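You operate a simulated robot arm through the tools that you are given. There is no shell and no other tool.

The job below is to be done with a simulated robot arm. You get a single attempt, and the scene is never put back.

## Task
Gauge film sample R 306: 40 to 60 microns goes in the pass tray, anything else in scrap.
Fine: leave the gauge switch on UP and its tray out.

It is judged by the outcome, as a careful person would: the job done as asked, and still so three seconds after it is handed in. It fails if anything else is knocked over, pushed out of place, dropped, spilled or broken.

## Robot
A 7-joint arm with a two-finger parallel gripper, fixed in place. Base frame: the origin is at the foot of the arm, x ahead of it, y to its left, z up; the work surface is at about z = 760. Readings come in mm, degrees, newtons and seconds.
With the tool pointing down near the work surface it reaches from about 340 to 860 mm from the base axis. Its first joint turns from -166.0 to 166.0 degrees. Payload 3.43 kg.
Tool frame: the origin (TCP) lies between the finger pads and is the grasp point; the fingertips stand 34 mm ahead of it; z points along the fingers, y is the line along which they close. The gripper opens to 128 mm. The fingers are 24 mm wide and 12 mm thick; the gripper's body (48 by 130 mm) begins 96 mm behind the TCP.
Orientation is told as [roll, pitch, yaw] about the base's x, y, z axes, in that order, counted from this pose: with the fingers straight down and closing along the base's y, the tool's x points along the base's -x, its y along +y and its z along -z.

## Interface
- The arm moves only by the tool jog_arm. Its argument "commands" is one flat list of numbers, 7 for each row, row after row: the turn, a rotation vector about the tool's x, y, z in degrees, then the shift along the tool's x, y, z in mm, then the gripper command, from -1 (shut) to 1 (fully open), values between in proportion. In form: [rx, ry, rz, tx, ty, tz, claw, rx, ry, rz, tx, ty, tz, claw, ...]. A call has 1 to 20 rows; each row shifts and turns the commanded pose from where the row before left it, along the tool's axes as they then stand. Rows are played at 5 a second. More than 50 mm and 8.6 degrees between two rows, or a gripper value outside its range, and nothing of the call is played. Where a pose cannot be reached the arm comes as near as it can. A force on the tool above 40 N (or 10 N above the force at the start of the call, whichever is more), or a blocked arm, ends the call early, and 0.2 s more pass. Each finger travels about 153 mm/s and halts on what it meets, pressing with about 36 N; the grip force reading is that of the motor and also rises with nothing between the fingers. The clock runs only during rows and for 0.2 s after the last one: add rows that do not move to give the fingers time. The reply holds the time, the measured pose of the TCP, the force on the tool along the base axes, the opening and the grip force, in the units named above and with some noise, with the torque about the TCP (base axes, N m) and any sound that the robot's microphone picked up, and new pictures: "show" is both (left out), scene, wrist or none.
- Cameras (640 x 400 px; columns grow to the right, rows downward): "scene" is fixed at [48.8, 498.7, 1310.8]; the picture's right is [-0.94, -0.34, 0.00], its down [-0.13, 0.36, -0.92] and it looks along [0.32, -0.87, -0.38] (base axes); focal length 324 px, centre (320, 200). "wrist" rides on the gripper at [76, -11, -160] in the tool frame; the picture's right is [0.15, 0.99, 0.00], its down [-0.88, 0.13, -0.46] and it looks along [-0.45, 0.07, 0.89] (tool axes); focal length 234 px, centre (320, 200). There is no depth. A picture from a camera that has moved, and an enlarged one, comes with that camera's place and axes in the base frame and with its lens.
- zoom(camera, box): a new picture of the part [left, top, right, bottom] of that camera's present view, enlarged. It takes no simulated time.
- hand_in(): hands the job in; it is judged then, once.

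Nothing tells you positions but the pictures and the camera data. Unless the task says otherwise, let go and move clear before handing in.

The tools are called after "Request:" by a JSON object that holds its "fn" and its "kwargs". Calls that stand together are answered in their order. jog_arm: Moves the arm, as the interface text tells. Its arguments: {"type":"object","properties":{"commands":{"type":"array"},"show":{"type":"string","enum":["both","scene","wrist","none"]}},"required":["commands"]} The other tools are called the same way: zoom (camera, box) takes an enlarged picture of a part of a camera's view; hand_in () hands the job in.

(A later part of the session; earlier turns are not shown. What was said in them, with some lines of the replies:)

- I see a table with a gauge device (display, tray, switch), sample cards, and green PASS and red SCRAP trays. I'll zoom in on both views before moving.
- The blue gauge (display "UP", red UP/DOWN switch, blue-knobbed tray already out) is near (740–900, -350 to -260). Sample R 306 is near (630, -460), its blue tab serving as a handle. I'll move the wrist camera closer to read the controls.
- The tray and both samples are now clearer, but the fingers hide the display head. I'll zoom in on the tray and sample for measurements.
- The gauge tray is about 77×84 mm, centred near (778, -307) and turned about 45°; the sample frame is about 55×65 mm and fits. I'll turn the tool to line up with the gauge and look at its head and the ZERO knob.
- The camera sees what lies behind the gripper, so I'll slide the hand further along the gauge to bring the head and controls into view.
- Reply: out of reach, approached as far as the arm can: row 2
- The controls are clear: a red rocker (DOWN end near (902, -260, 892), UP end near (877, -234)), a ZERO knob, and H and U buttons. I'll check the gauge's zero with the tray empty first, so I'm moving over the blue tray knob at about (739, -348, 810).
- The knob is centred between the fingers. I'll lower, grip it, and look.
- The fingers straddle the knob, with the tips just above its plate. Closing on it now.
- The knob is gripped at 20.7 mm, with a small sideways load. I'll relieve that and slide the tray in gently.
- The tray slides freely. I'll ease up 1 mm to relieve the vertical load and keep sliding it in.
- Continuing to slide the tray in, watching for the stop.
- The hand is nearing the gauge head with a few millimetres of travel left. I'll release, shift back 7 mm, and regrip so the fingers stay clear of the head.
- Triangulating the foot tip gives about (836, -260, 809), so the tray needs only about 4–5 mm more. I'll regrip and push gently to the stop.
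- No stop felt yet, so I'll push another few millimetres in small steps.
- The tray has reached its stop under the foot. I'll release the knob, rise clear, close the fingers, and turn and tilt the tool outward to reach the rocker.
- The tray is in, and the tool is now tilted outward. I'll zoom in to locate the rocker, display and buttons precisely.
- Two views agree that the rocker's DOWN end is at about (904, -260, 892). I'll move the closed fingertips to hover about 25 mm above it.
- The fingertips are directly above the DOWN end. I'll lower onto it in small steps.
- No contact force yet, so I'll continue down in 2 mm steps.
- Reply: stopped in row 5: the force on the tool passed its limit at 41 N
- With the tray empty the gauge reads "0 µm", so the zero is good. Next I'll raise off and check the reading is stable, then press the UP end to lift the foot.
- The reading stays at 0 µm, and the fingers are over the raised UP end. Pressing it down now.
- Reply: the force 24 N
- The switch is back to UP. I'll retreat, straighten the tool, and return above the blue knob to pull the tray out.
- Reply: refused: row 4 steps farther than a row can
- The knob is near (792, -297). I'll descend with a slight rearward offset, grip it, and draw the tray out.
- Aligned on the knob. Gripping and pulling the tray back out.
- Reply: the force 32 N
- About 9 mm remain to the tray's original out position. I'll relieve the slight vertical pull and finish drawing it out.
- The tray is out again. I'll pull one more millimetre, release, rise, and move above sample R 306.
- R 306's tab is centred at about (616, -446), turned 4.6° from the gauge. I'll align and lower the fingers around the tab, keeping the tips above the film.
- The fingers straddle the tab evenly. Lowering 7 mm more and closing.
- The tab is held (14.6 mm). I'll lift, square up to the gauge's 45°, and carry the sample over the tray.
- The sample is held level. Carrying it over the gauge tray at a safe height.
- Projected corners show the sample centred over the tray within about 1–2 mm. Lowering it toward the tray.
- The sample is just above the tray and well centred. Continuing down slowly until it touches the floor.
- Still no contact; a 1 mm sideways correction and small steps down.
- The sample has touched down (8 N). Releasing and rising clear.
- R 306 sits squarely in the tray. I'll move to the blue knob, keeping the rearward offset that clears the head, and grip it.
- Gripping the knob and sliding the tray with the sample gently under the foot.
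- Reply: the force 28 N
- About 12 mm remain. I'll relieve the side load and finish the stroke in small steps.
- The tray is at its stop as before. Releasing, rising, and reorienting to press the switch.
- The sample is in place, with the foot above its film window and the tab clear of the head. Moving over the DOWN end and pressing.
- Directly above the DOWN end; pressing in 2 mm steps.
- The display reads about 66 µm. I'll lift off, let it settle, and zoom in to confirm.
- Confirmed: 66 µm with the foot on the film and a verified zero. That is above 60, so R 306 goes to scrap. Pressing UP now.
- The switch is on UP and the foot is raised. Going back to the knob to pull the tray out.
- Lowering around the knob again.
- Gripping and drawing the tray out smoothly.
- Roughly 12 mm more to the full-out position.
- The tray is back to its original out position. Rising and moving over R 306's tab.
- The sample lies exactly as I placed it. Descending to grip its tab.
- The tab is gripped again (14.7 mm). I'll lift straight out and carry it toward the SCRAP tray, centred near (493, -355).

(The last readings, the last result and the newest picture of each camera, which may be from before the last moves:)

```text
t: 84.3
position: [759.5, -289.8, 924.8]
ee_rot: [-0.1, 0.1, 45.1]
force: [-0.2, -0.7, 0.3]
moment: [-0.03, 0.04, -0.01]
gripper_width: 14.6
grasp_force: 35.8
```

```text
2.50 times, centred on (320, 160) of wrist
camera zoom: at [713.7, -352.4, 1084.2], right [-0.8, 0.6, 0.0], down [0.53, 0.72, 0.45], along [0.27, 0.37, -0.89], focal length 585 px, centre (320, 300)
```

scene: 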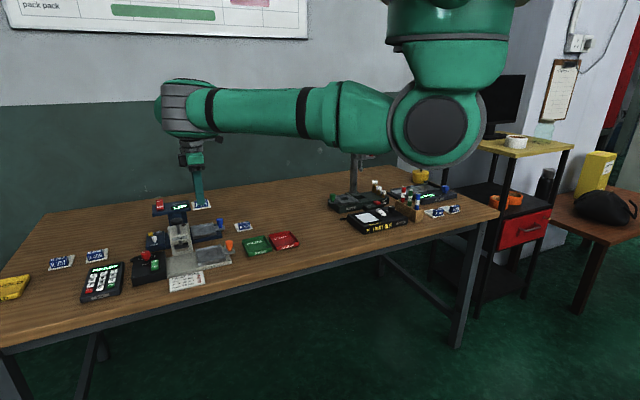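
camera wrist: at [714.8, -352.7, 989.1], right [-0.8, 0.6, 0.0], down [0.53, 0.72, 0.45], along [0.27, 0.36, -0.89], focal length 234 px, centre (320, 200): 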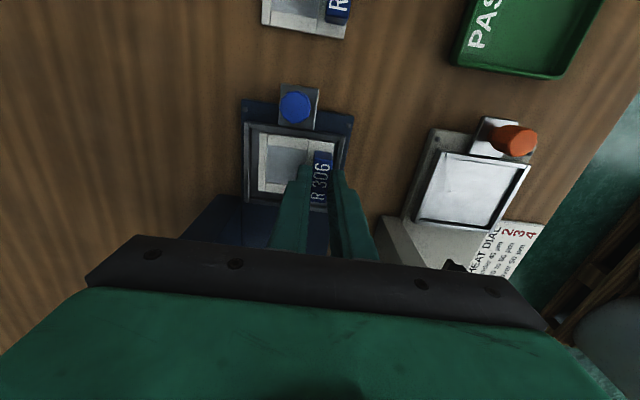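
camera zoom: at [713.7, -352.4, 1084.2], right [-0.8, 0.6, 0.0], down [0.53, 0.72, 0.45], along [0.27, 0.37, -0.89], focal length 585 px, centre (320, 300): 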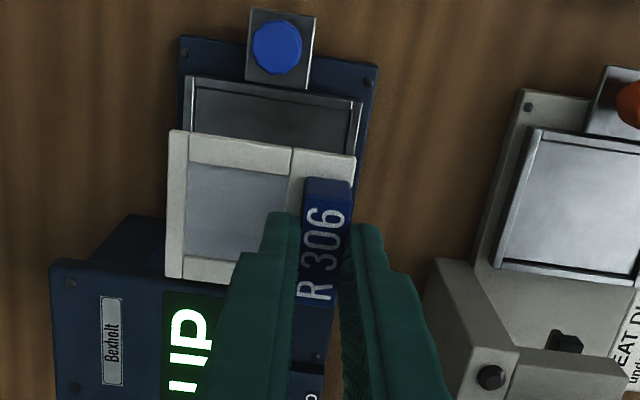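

Lifted cleanly, with the gauge tray empty and still out. Carrying the sample to the SCRAP tray.

Request:
{"fn": "jog_arm", "kwargs": {"commands": [0, 0, 0, 34, 23.2, 0, -1, 0, 0, 0, 34, 23.2, 0, -1, 0, 0, 0, 34, 23.2, 0, -1, 0, 0, 0, 34, 23.2, 0, -1, 0, 0, 0, 34, 23.2, 0, -1, 0, 0, 0, 34, 23.2, 0, -1, 0, 0, 0, 34, 23.2, 0, -1, 0, 0, -2, 0, 0, 0, -1, 0, 0, 0, 0, 0, 0, -1, 0, 0, 0, 0, 0, 0, -1], "show": "both"}}

Request:
{"fn": "zoom", "kwargs": {"camera": "scene", "box": [220, 180, 330, 260]}}

Request:
{"fn": "zoom", "kwargs": {"camera": "wrist", "box": [240, 80, 400, 240]}}

```text
t: 86.5
position: [476.1, -343.4, 924.0]
ee_rot: [-0.1, 0.1, 47.1]
force: [-0.4, -0.5, -0.7]
moment: [0.05, 0.04, -0.01]
gripper_width: 14.8
grasp_force: 35.7
camera wrist: at [433.7, -406.7, 1084.5], right [-0.82, 0.57, 0.0], down [0.5, 0.73, 0.45], along [0.26, 0.37, -0.89], focal length 234 px, centre (320, 200)
```

scene: 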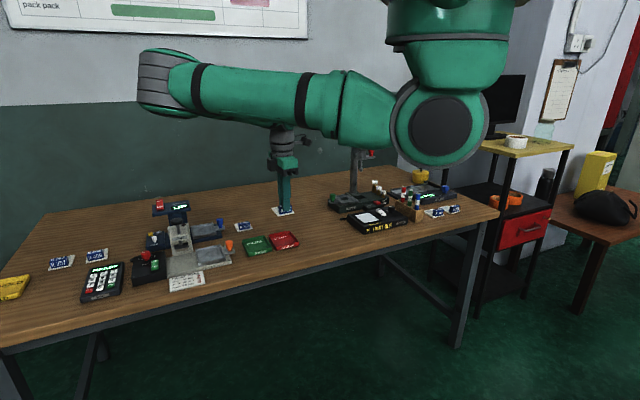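
wrist: 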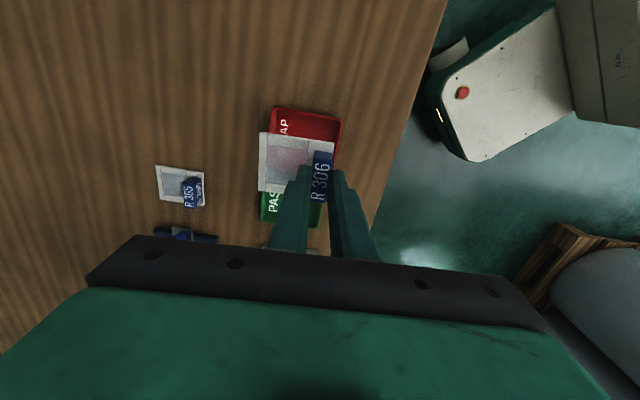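

```text
5.00 times, centred on (275, 220) of scene
camera zoom: at [48.8, 498.7, 1310.8], right [-0.94, -0.34, 0.0], down [-0.13, 0.36, -0.92], along [0.32, -0.87, -0.38], focal length 1618 px, centre (545, 100)
```

zoom: 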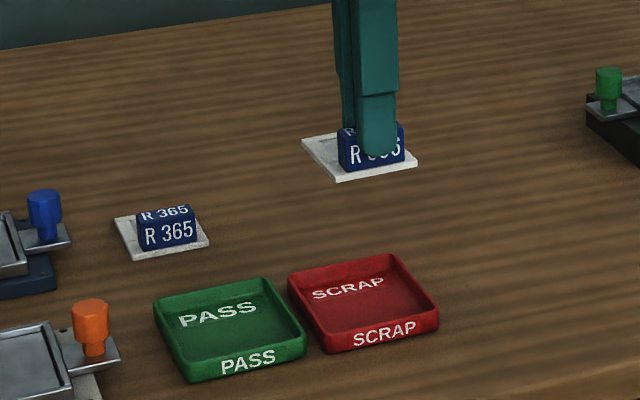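

```text
2.50 times, centred on (320, 160) of wrist
camera zoom: at [433.7, -406.7, 1084.5], right [-0.82, 0.57, 0.0], down [0.5, 0.73, 0.45], along [0.26, 0.37, -0.89], focal length 585 px, centre (320, 300)
```

zoom: 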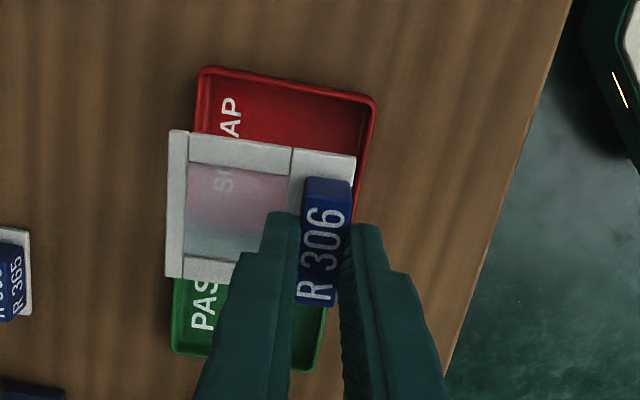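

Projecting the corners, the sample is centred over the SCRAP tray to within a few millimetres. Lowering it.

Request:
{"fn": "jog_arm", "kwargs": {"commands": [0, 0, 0, -2, 0, 30, -1, 0, 0, 0, 0, 0, 30, -1, 0, 0, 0, 0, 0, 20, -1, 0, 0, 0, 0, 0, 10, -1, 0, 0, 0, 0, 0, 0, -1], "show": "both"}}

Request:
{"fn": "zoom", "kwargs": {"camera": "scene", "box": [230, 200, 320, 265]}}

Request:
{"fn": "zoom", "kwargs": {"camera": "wrist", "box": [240, 80, 400, 240]}}

```text
t: 87.7
position: [478.9, -341.4, 834.3]
ee_rot: [0.0, 0.1, 47.0]
force: [-0.1, 0.2, -0.7]
moment: [-0.01, 0.0, 0.02]
gripper_width: 14.5
grasp_force: 35.5
camera wrist: at [435.4, -405.7, 993.8], right [-0.82, 0.57, 0.0], down [0.5, 0.73, 0.45], along [0.26, 0.37, -0.89], focal length 234 px, centre (320, 200)
```

scene: 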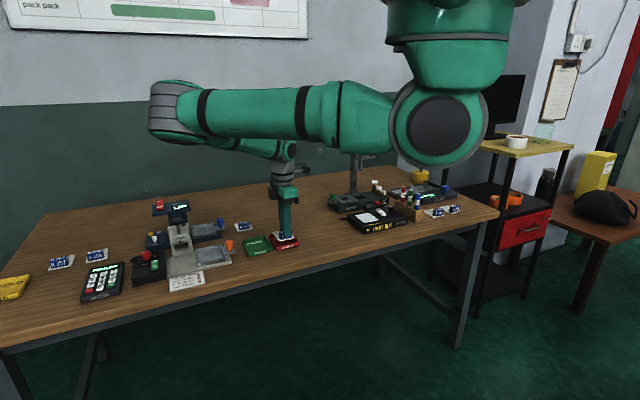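
wrist: 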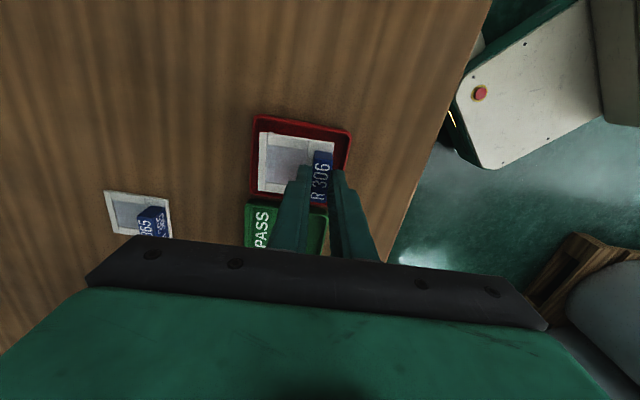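

```text
6.15 times, centred on (275, 232) of scene
camera zoom: at [48.8, 498.7, 1310.8], right [-0.94, -0.34, 0.0], down [-0.13, 0.36, -0.92], along [0.32, -0.87, -0.38], focal length 1991 px, centre (597, 0)
```

zoom: 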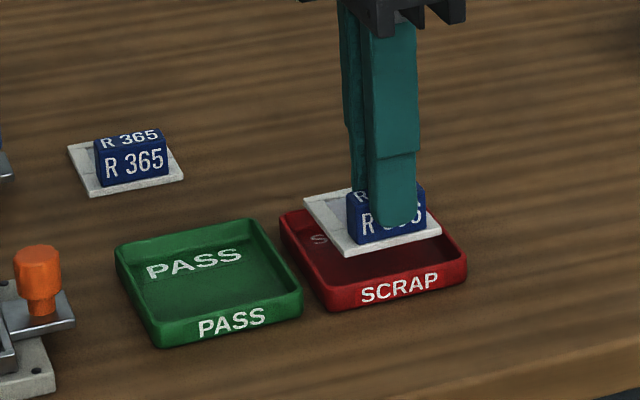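

```text
2.50 times, centred on (320, 160) of wrist
camera zoom: at [435.4, -405.7, 993.8], right [-0.82, 0.57, 0.0], down [0.5, 0.73, 0.45], along [0.26, 0.37, -0.89], focal length 585 px, centre (320, 300)
```

zoom: 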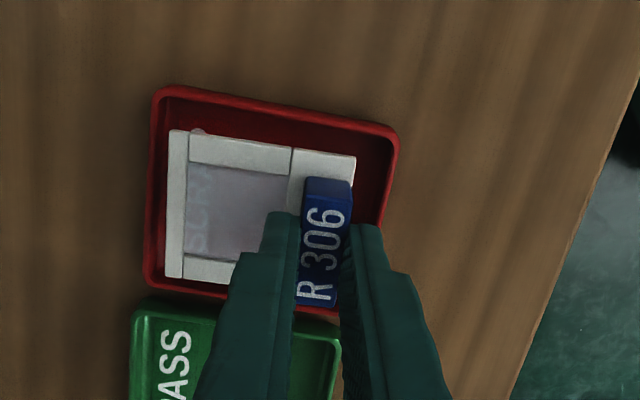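

The sample has about 11 mm margin to the rim along one axis and 8 mm along the other. Lowering the last stretch gently.

Request:
{"fn": "jog_arm", "kwargs": {"commands": [0, 0, 0, 0, 0, 6, -1, 0, 0, 0, 0, 0, 5, -1, 0, 0, 0, 0, 0, 3, -1, 0, 0, 0, 0, 0, 2, -1, 0, 0, 0, 0, 0, 0, -1], "show": "none"}}

Request:
{"fn": "zoom", "kwargs": {"camera": "scene", "box": [230, 200, 320, 265]}}

```text
t: 88.9
position: [480.9, -340.7, 818.4]
ee_rot: [0.0, 0.0, 47.2]
force: [-0.2, 0.9, -0.3]
moment: [0.0, 0.01, 0.01]
gripper_width: 14.6
grasp_force: 35.8
```

```text
6.15 times, centred on (275, 232) of scene
camera zoom: at [48.8, 498.7, 1310.8], right [-0.94, -0.34, 0.0], down [-0.13, 0.36, -0.92], along [0.32, -0.87, -0.38], focal length 1991 px, centre (597, 0)
```

zoom: 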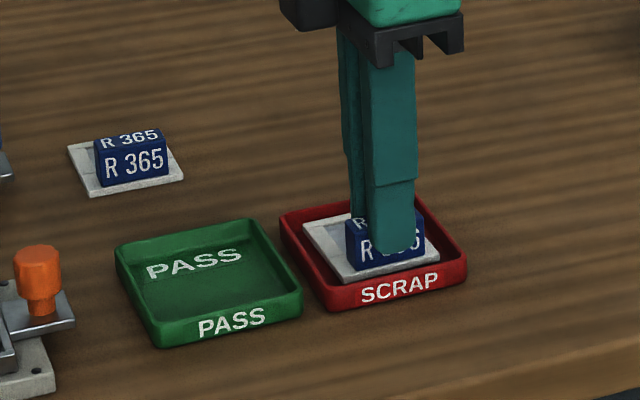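

Request:
{"fn": "jog_arm", "kwargs": {"commands": [0, 0, 0, 0, 0, 1.5, -1, 0, 0, 0, 0, 0, 0, -1], "show": "none"}}

Request:
{"fn": "zoom", "kwargs": {"camera": "wrist", "box": [240, 80, 400, 240]}}

```text
t: 89.5
position: [479.4, -342.5, 817.1]
ee_rot: [0.0, 0.0, 47.1]
force: [-0.8, 0.9, -0.4]
moment: [0.04, 0.0, 0.03]
gripper_width: 15.0
grasp_force: 35.7
```

```text
2.50 times, centred on (320, 160) of wrist
camera zoom: at [436.0, -406.2, 976.5], right [-0.82, 0.57, 0.0], down [0.51, 0.73, 0.45], along [0.26, 0.37, -0.89], focal length 585 px, centre (320, 300)
```

zoom: 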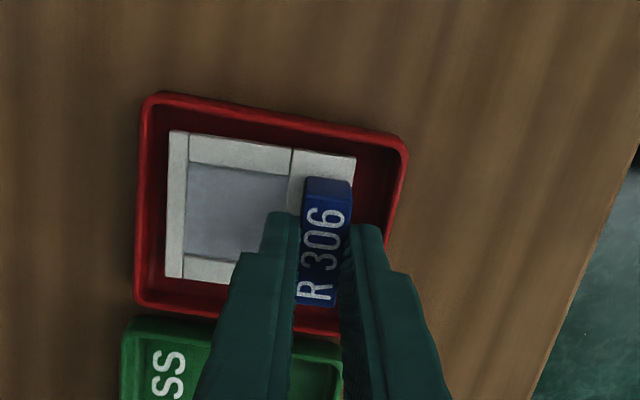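

Nearly down and well inside the tray; I'll continue in 1 mm steps until it touches.

Request:
{"fn": "jog_arm", "kwargs": {"commands": [0, 0, 0, 0, 0, 1, -1, 0, 0, 0, 0, 0, 1, -1, 0, 0, 0, 0, 0, 0, -1], "show": "none"}}

```text
t: 90.3
position: [478.0, -342.1, 816.2]
ee_rot: [-0.1, 0.1, 47.0]
force: [0.8, -0.5, 0.1]
moment: [-0.01, 0.02, 0.01]
gripper_width: 14.9
grasp_force: 36.0
```

Request:
{"fn": "jog_arm", "kwargs": {"commands": [0, 0, 0, 0, 0, 1, -1, 0, 0, 0, 0, 0, 1, -1, 0, 0, 0, 0, 0, 0, -1], "show": "none"}}

Request:
{"fn": "zoom", "kwargs": {"camera": "scene", "box": [250, 210, 310, 260]}}

```text
t: 91.1
position: [477.9, -342.7, 813.5]
ee_rot: [-0.1, 0.1, 47.1]
force: [-4.2, 7.7, 30.0]
moment: [0.2, 0.1, 0.02]
gripper_width: 14.9
grasp_force: 36.3
```

```text
8.00 times, centred on (280, 235) of scene
camera zoom: at [48.8, 498.7, 1310.8], right [-0.94, -0.34, 0.0], down [-0.13, 0.36, -0.92], along [0.32, -0.87, -0.38], focal length 2588 px, centre (640, -80)
```

zoom: 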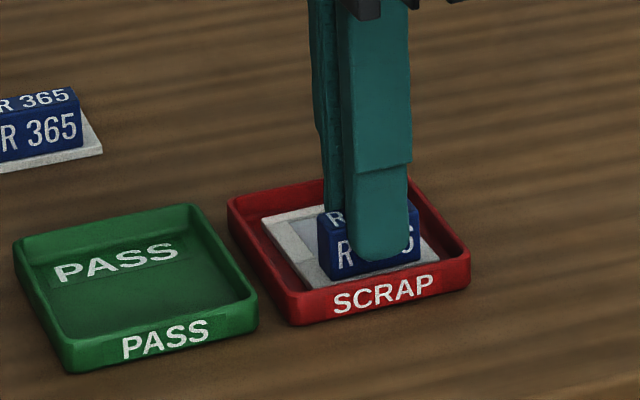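

The sample is on the tray floor. I'll ease off, open the fingers just a few millimetres so they stay off the tray wall, and rise straight up.

Request:
{"fn": "jog_arm", "kwargs": {"commands": [0, 0, 0, 0, 0, -1, -1, 0, 0, 0, 0, 0, 0, -0.7, 0, 0, 0, 0, 0, 0, -0.7, 0, 0, 0, 0, 0, 0, -0.7], "show": "none"}}

Request:
{"fn": "zoom", "kwargs": {"camera": "scene", "box": [250, 210, 310, 260]}}

Request:
{"fn": "zoom", "kwargs": {"camera": "wrist", "box": [240, 80, 400, 240]}}

```text
t: 92.1
position: [478.9, -342.2, 813.1]
ee_rot: [0.0, 0.2, 47.1]
force: [1.4, 0.3, 0.5]
moment: [-0.01, 0.01, 0.01]
gripper_width: 19.1
grasp_force: 0.1
```

```text
8.00 times, centred on (280, 235) of scene
camera zoom: at [48.8, 498.7, 1310.8], right [-0.94, -0.34, 0.0], down [-0.13, 0.36, -0.92], along [0.32, -0.87, -0.38], focal length 2588 px, centre (640, -80)
```

zoom: 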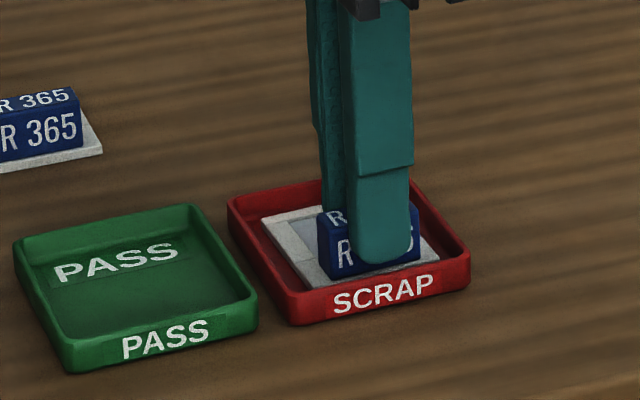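

```text
2.50 times, centred on (320, 160) of wrist
camera zoom: at [435.3, -406.0, 972.6], right [-0.82, 0.57, 0.0], down [0.5, 0.73, 0.45], along [0.26, 0.37, -0.89], focal length 585 px, centre (320, 300)
```

zoom: 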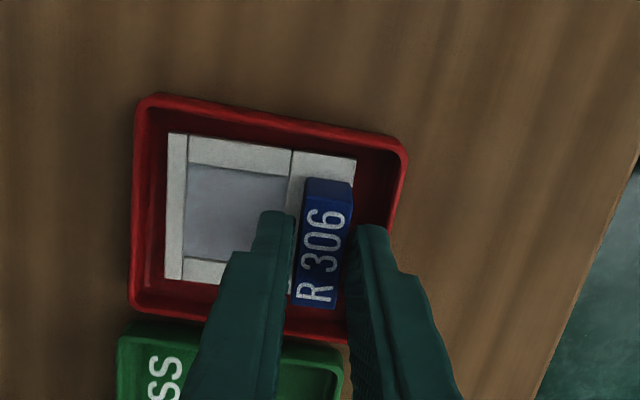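

Released without touching the walls. Rising straight up and clear.

Request:
{"fn": "jog_arm", "kwargs": {"commands": [0, 0, 0, 0, 0, -8, -0.7, 0, 0, 0, 0, 0, -12, -0.7, 0, 0, 0, 0, 0, -30, -0.7, 0, 0, 0, 0, 0, -45, -0.7, 0, 0, 0, 0, 0, -45, -0.4, 0, 0, 0, 0, 0, -45, -0.4, 0, 0, 0, 0, 0, 0, -0.4, 0, 0, 0, 0, 0, 0, -0.4], "show": "both"}}

Request:
{"fn": "zoom", "kwargs": {"camera": "scene", "box": [140, 190, 320, 290]}}

Request:
{"fn": "zoom", "kwargs": {"camera": "wrist", "box": [240, 80, 400, 240]}}

Request:
{"fn": "zoom", "kwargs": {"camera": "scene", "box": [140, 180, 250, 250]}}

```text
t: 93.9
position: [479.3, -343.1, 998.7]
ee_rot: [0.0, 0.1, 46.9]
force: [-0.2, -0.1, 0.3]
moment: [0.0, -0.05, 0.0]
gripper_width: 38.3
grasp_force: 0.2
camera wrist: at [435.5, -406.1, 1158.0], right [-0.82, 0.57, 0.0], down [0.51, 0.73, 0.45], along [0.26, 0.37, -0.89], focal length 234 px, centre (320, 200)
```

scene: 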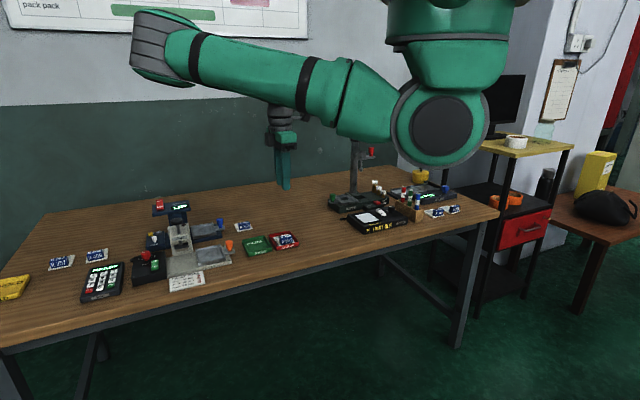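
wrist: 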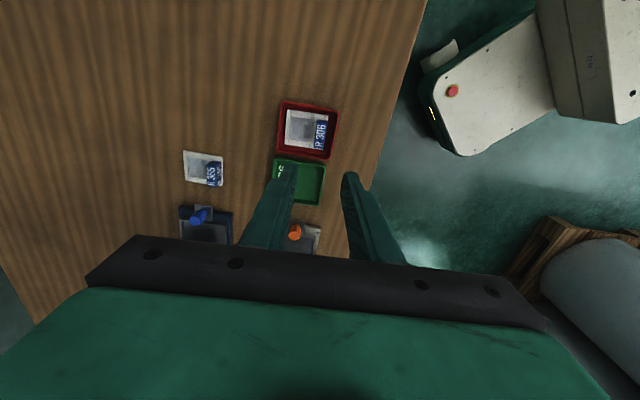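

```text
3.56 times, centred on (230, 240) of scene
camera zoom: at [48.8, 498.7, 1310.8], right [-0.94, -0.34, 0.0], down [-0.13, 0.36, -0.92], along [0.32, -0.87, -0.38], focal length 1150 px, centre (640, 58)
```

zoom: 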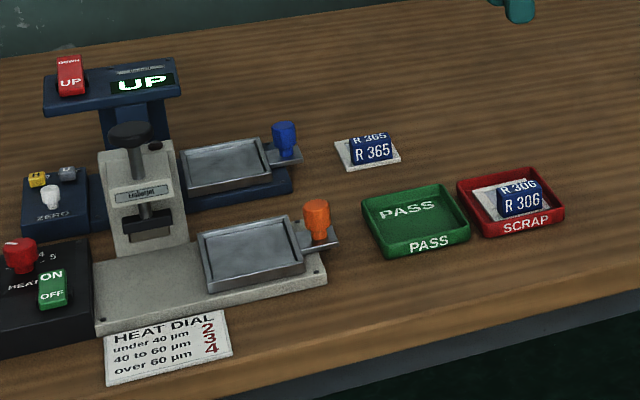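

```text
2.50 times, centred on (320, 160) of wrist
camera zoom: at [435.5, -406.1, 1158.0], right [-0.82, 0.57, 0.0], down [0.51, 0.73, 0.45], along [0.26, 0.37, -0.89], focal length 585 px, centre (320, 300)
```

zoom: 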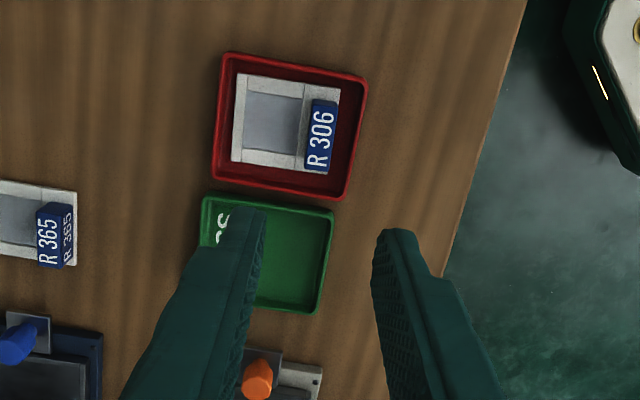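

```text
5.71 times, centred on (195, 215) of scene
camera zoom: at [48.8, 498.7, 1310.8], right [-0.94, -0.34, 0.0], down [-0.13, 0.36, -0.92], along [0.32, -0.87, -0.38], focal length 1849 px, centre (1034, 114)
```

zoom: 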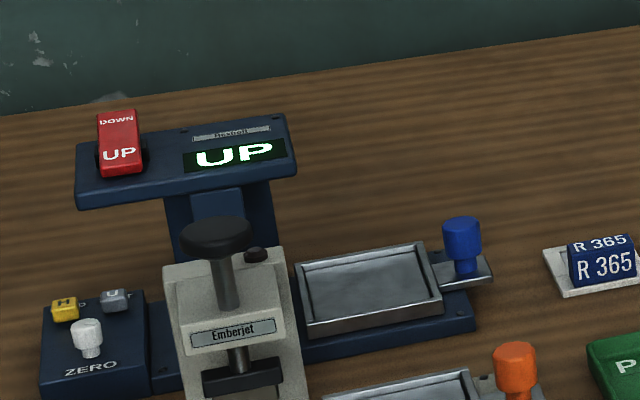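

R 306 measured 66 µm, outside 40–60, and now lies flat in the SCRAP tray. The gauge switch is on UP, its tray is out and empty, nothing else has moved, and the arm is clear, so I'm handing in.

Request:
{"fn": "hand_in", "kwargs": {}}

```text
The job is handed in.
```

Film sample R 306 measured 66 µm, which is outside 40–60 µm, so I put it in the scrap tray. The gauge read 0 µm with its tray empty, so I left the ZERO knob alone.

The gauge switch is on UP and its tray is out and empty. In the last pictures the sample lay flat in the scrap tray and nothing else looked disturbed. I handed the job in with the arm clear; no result has come back.
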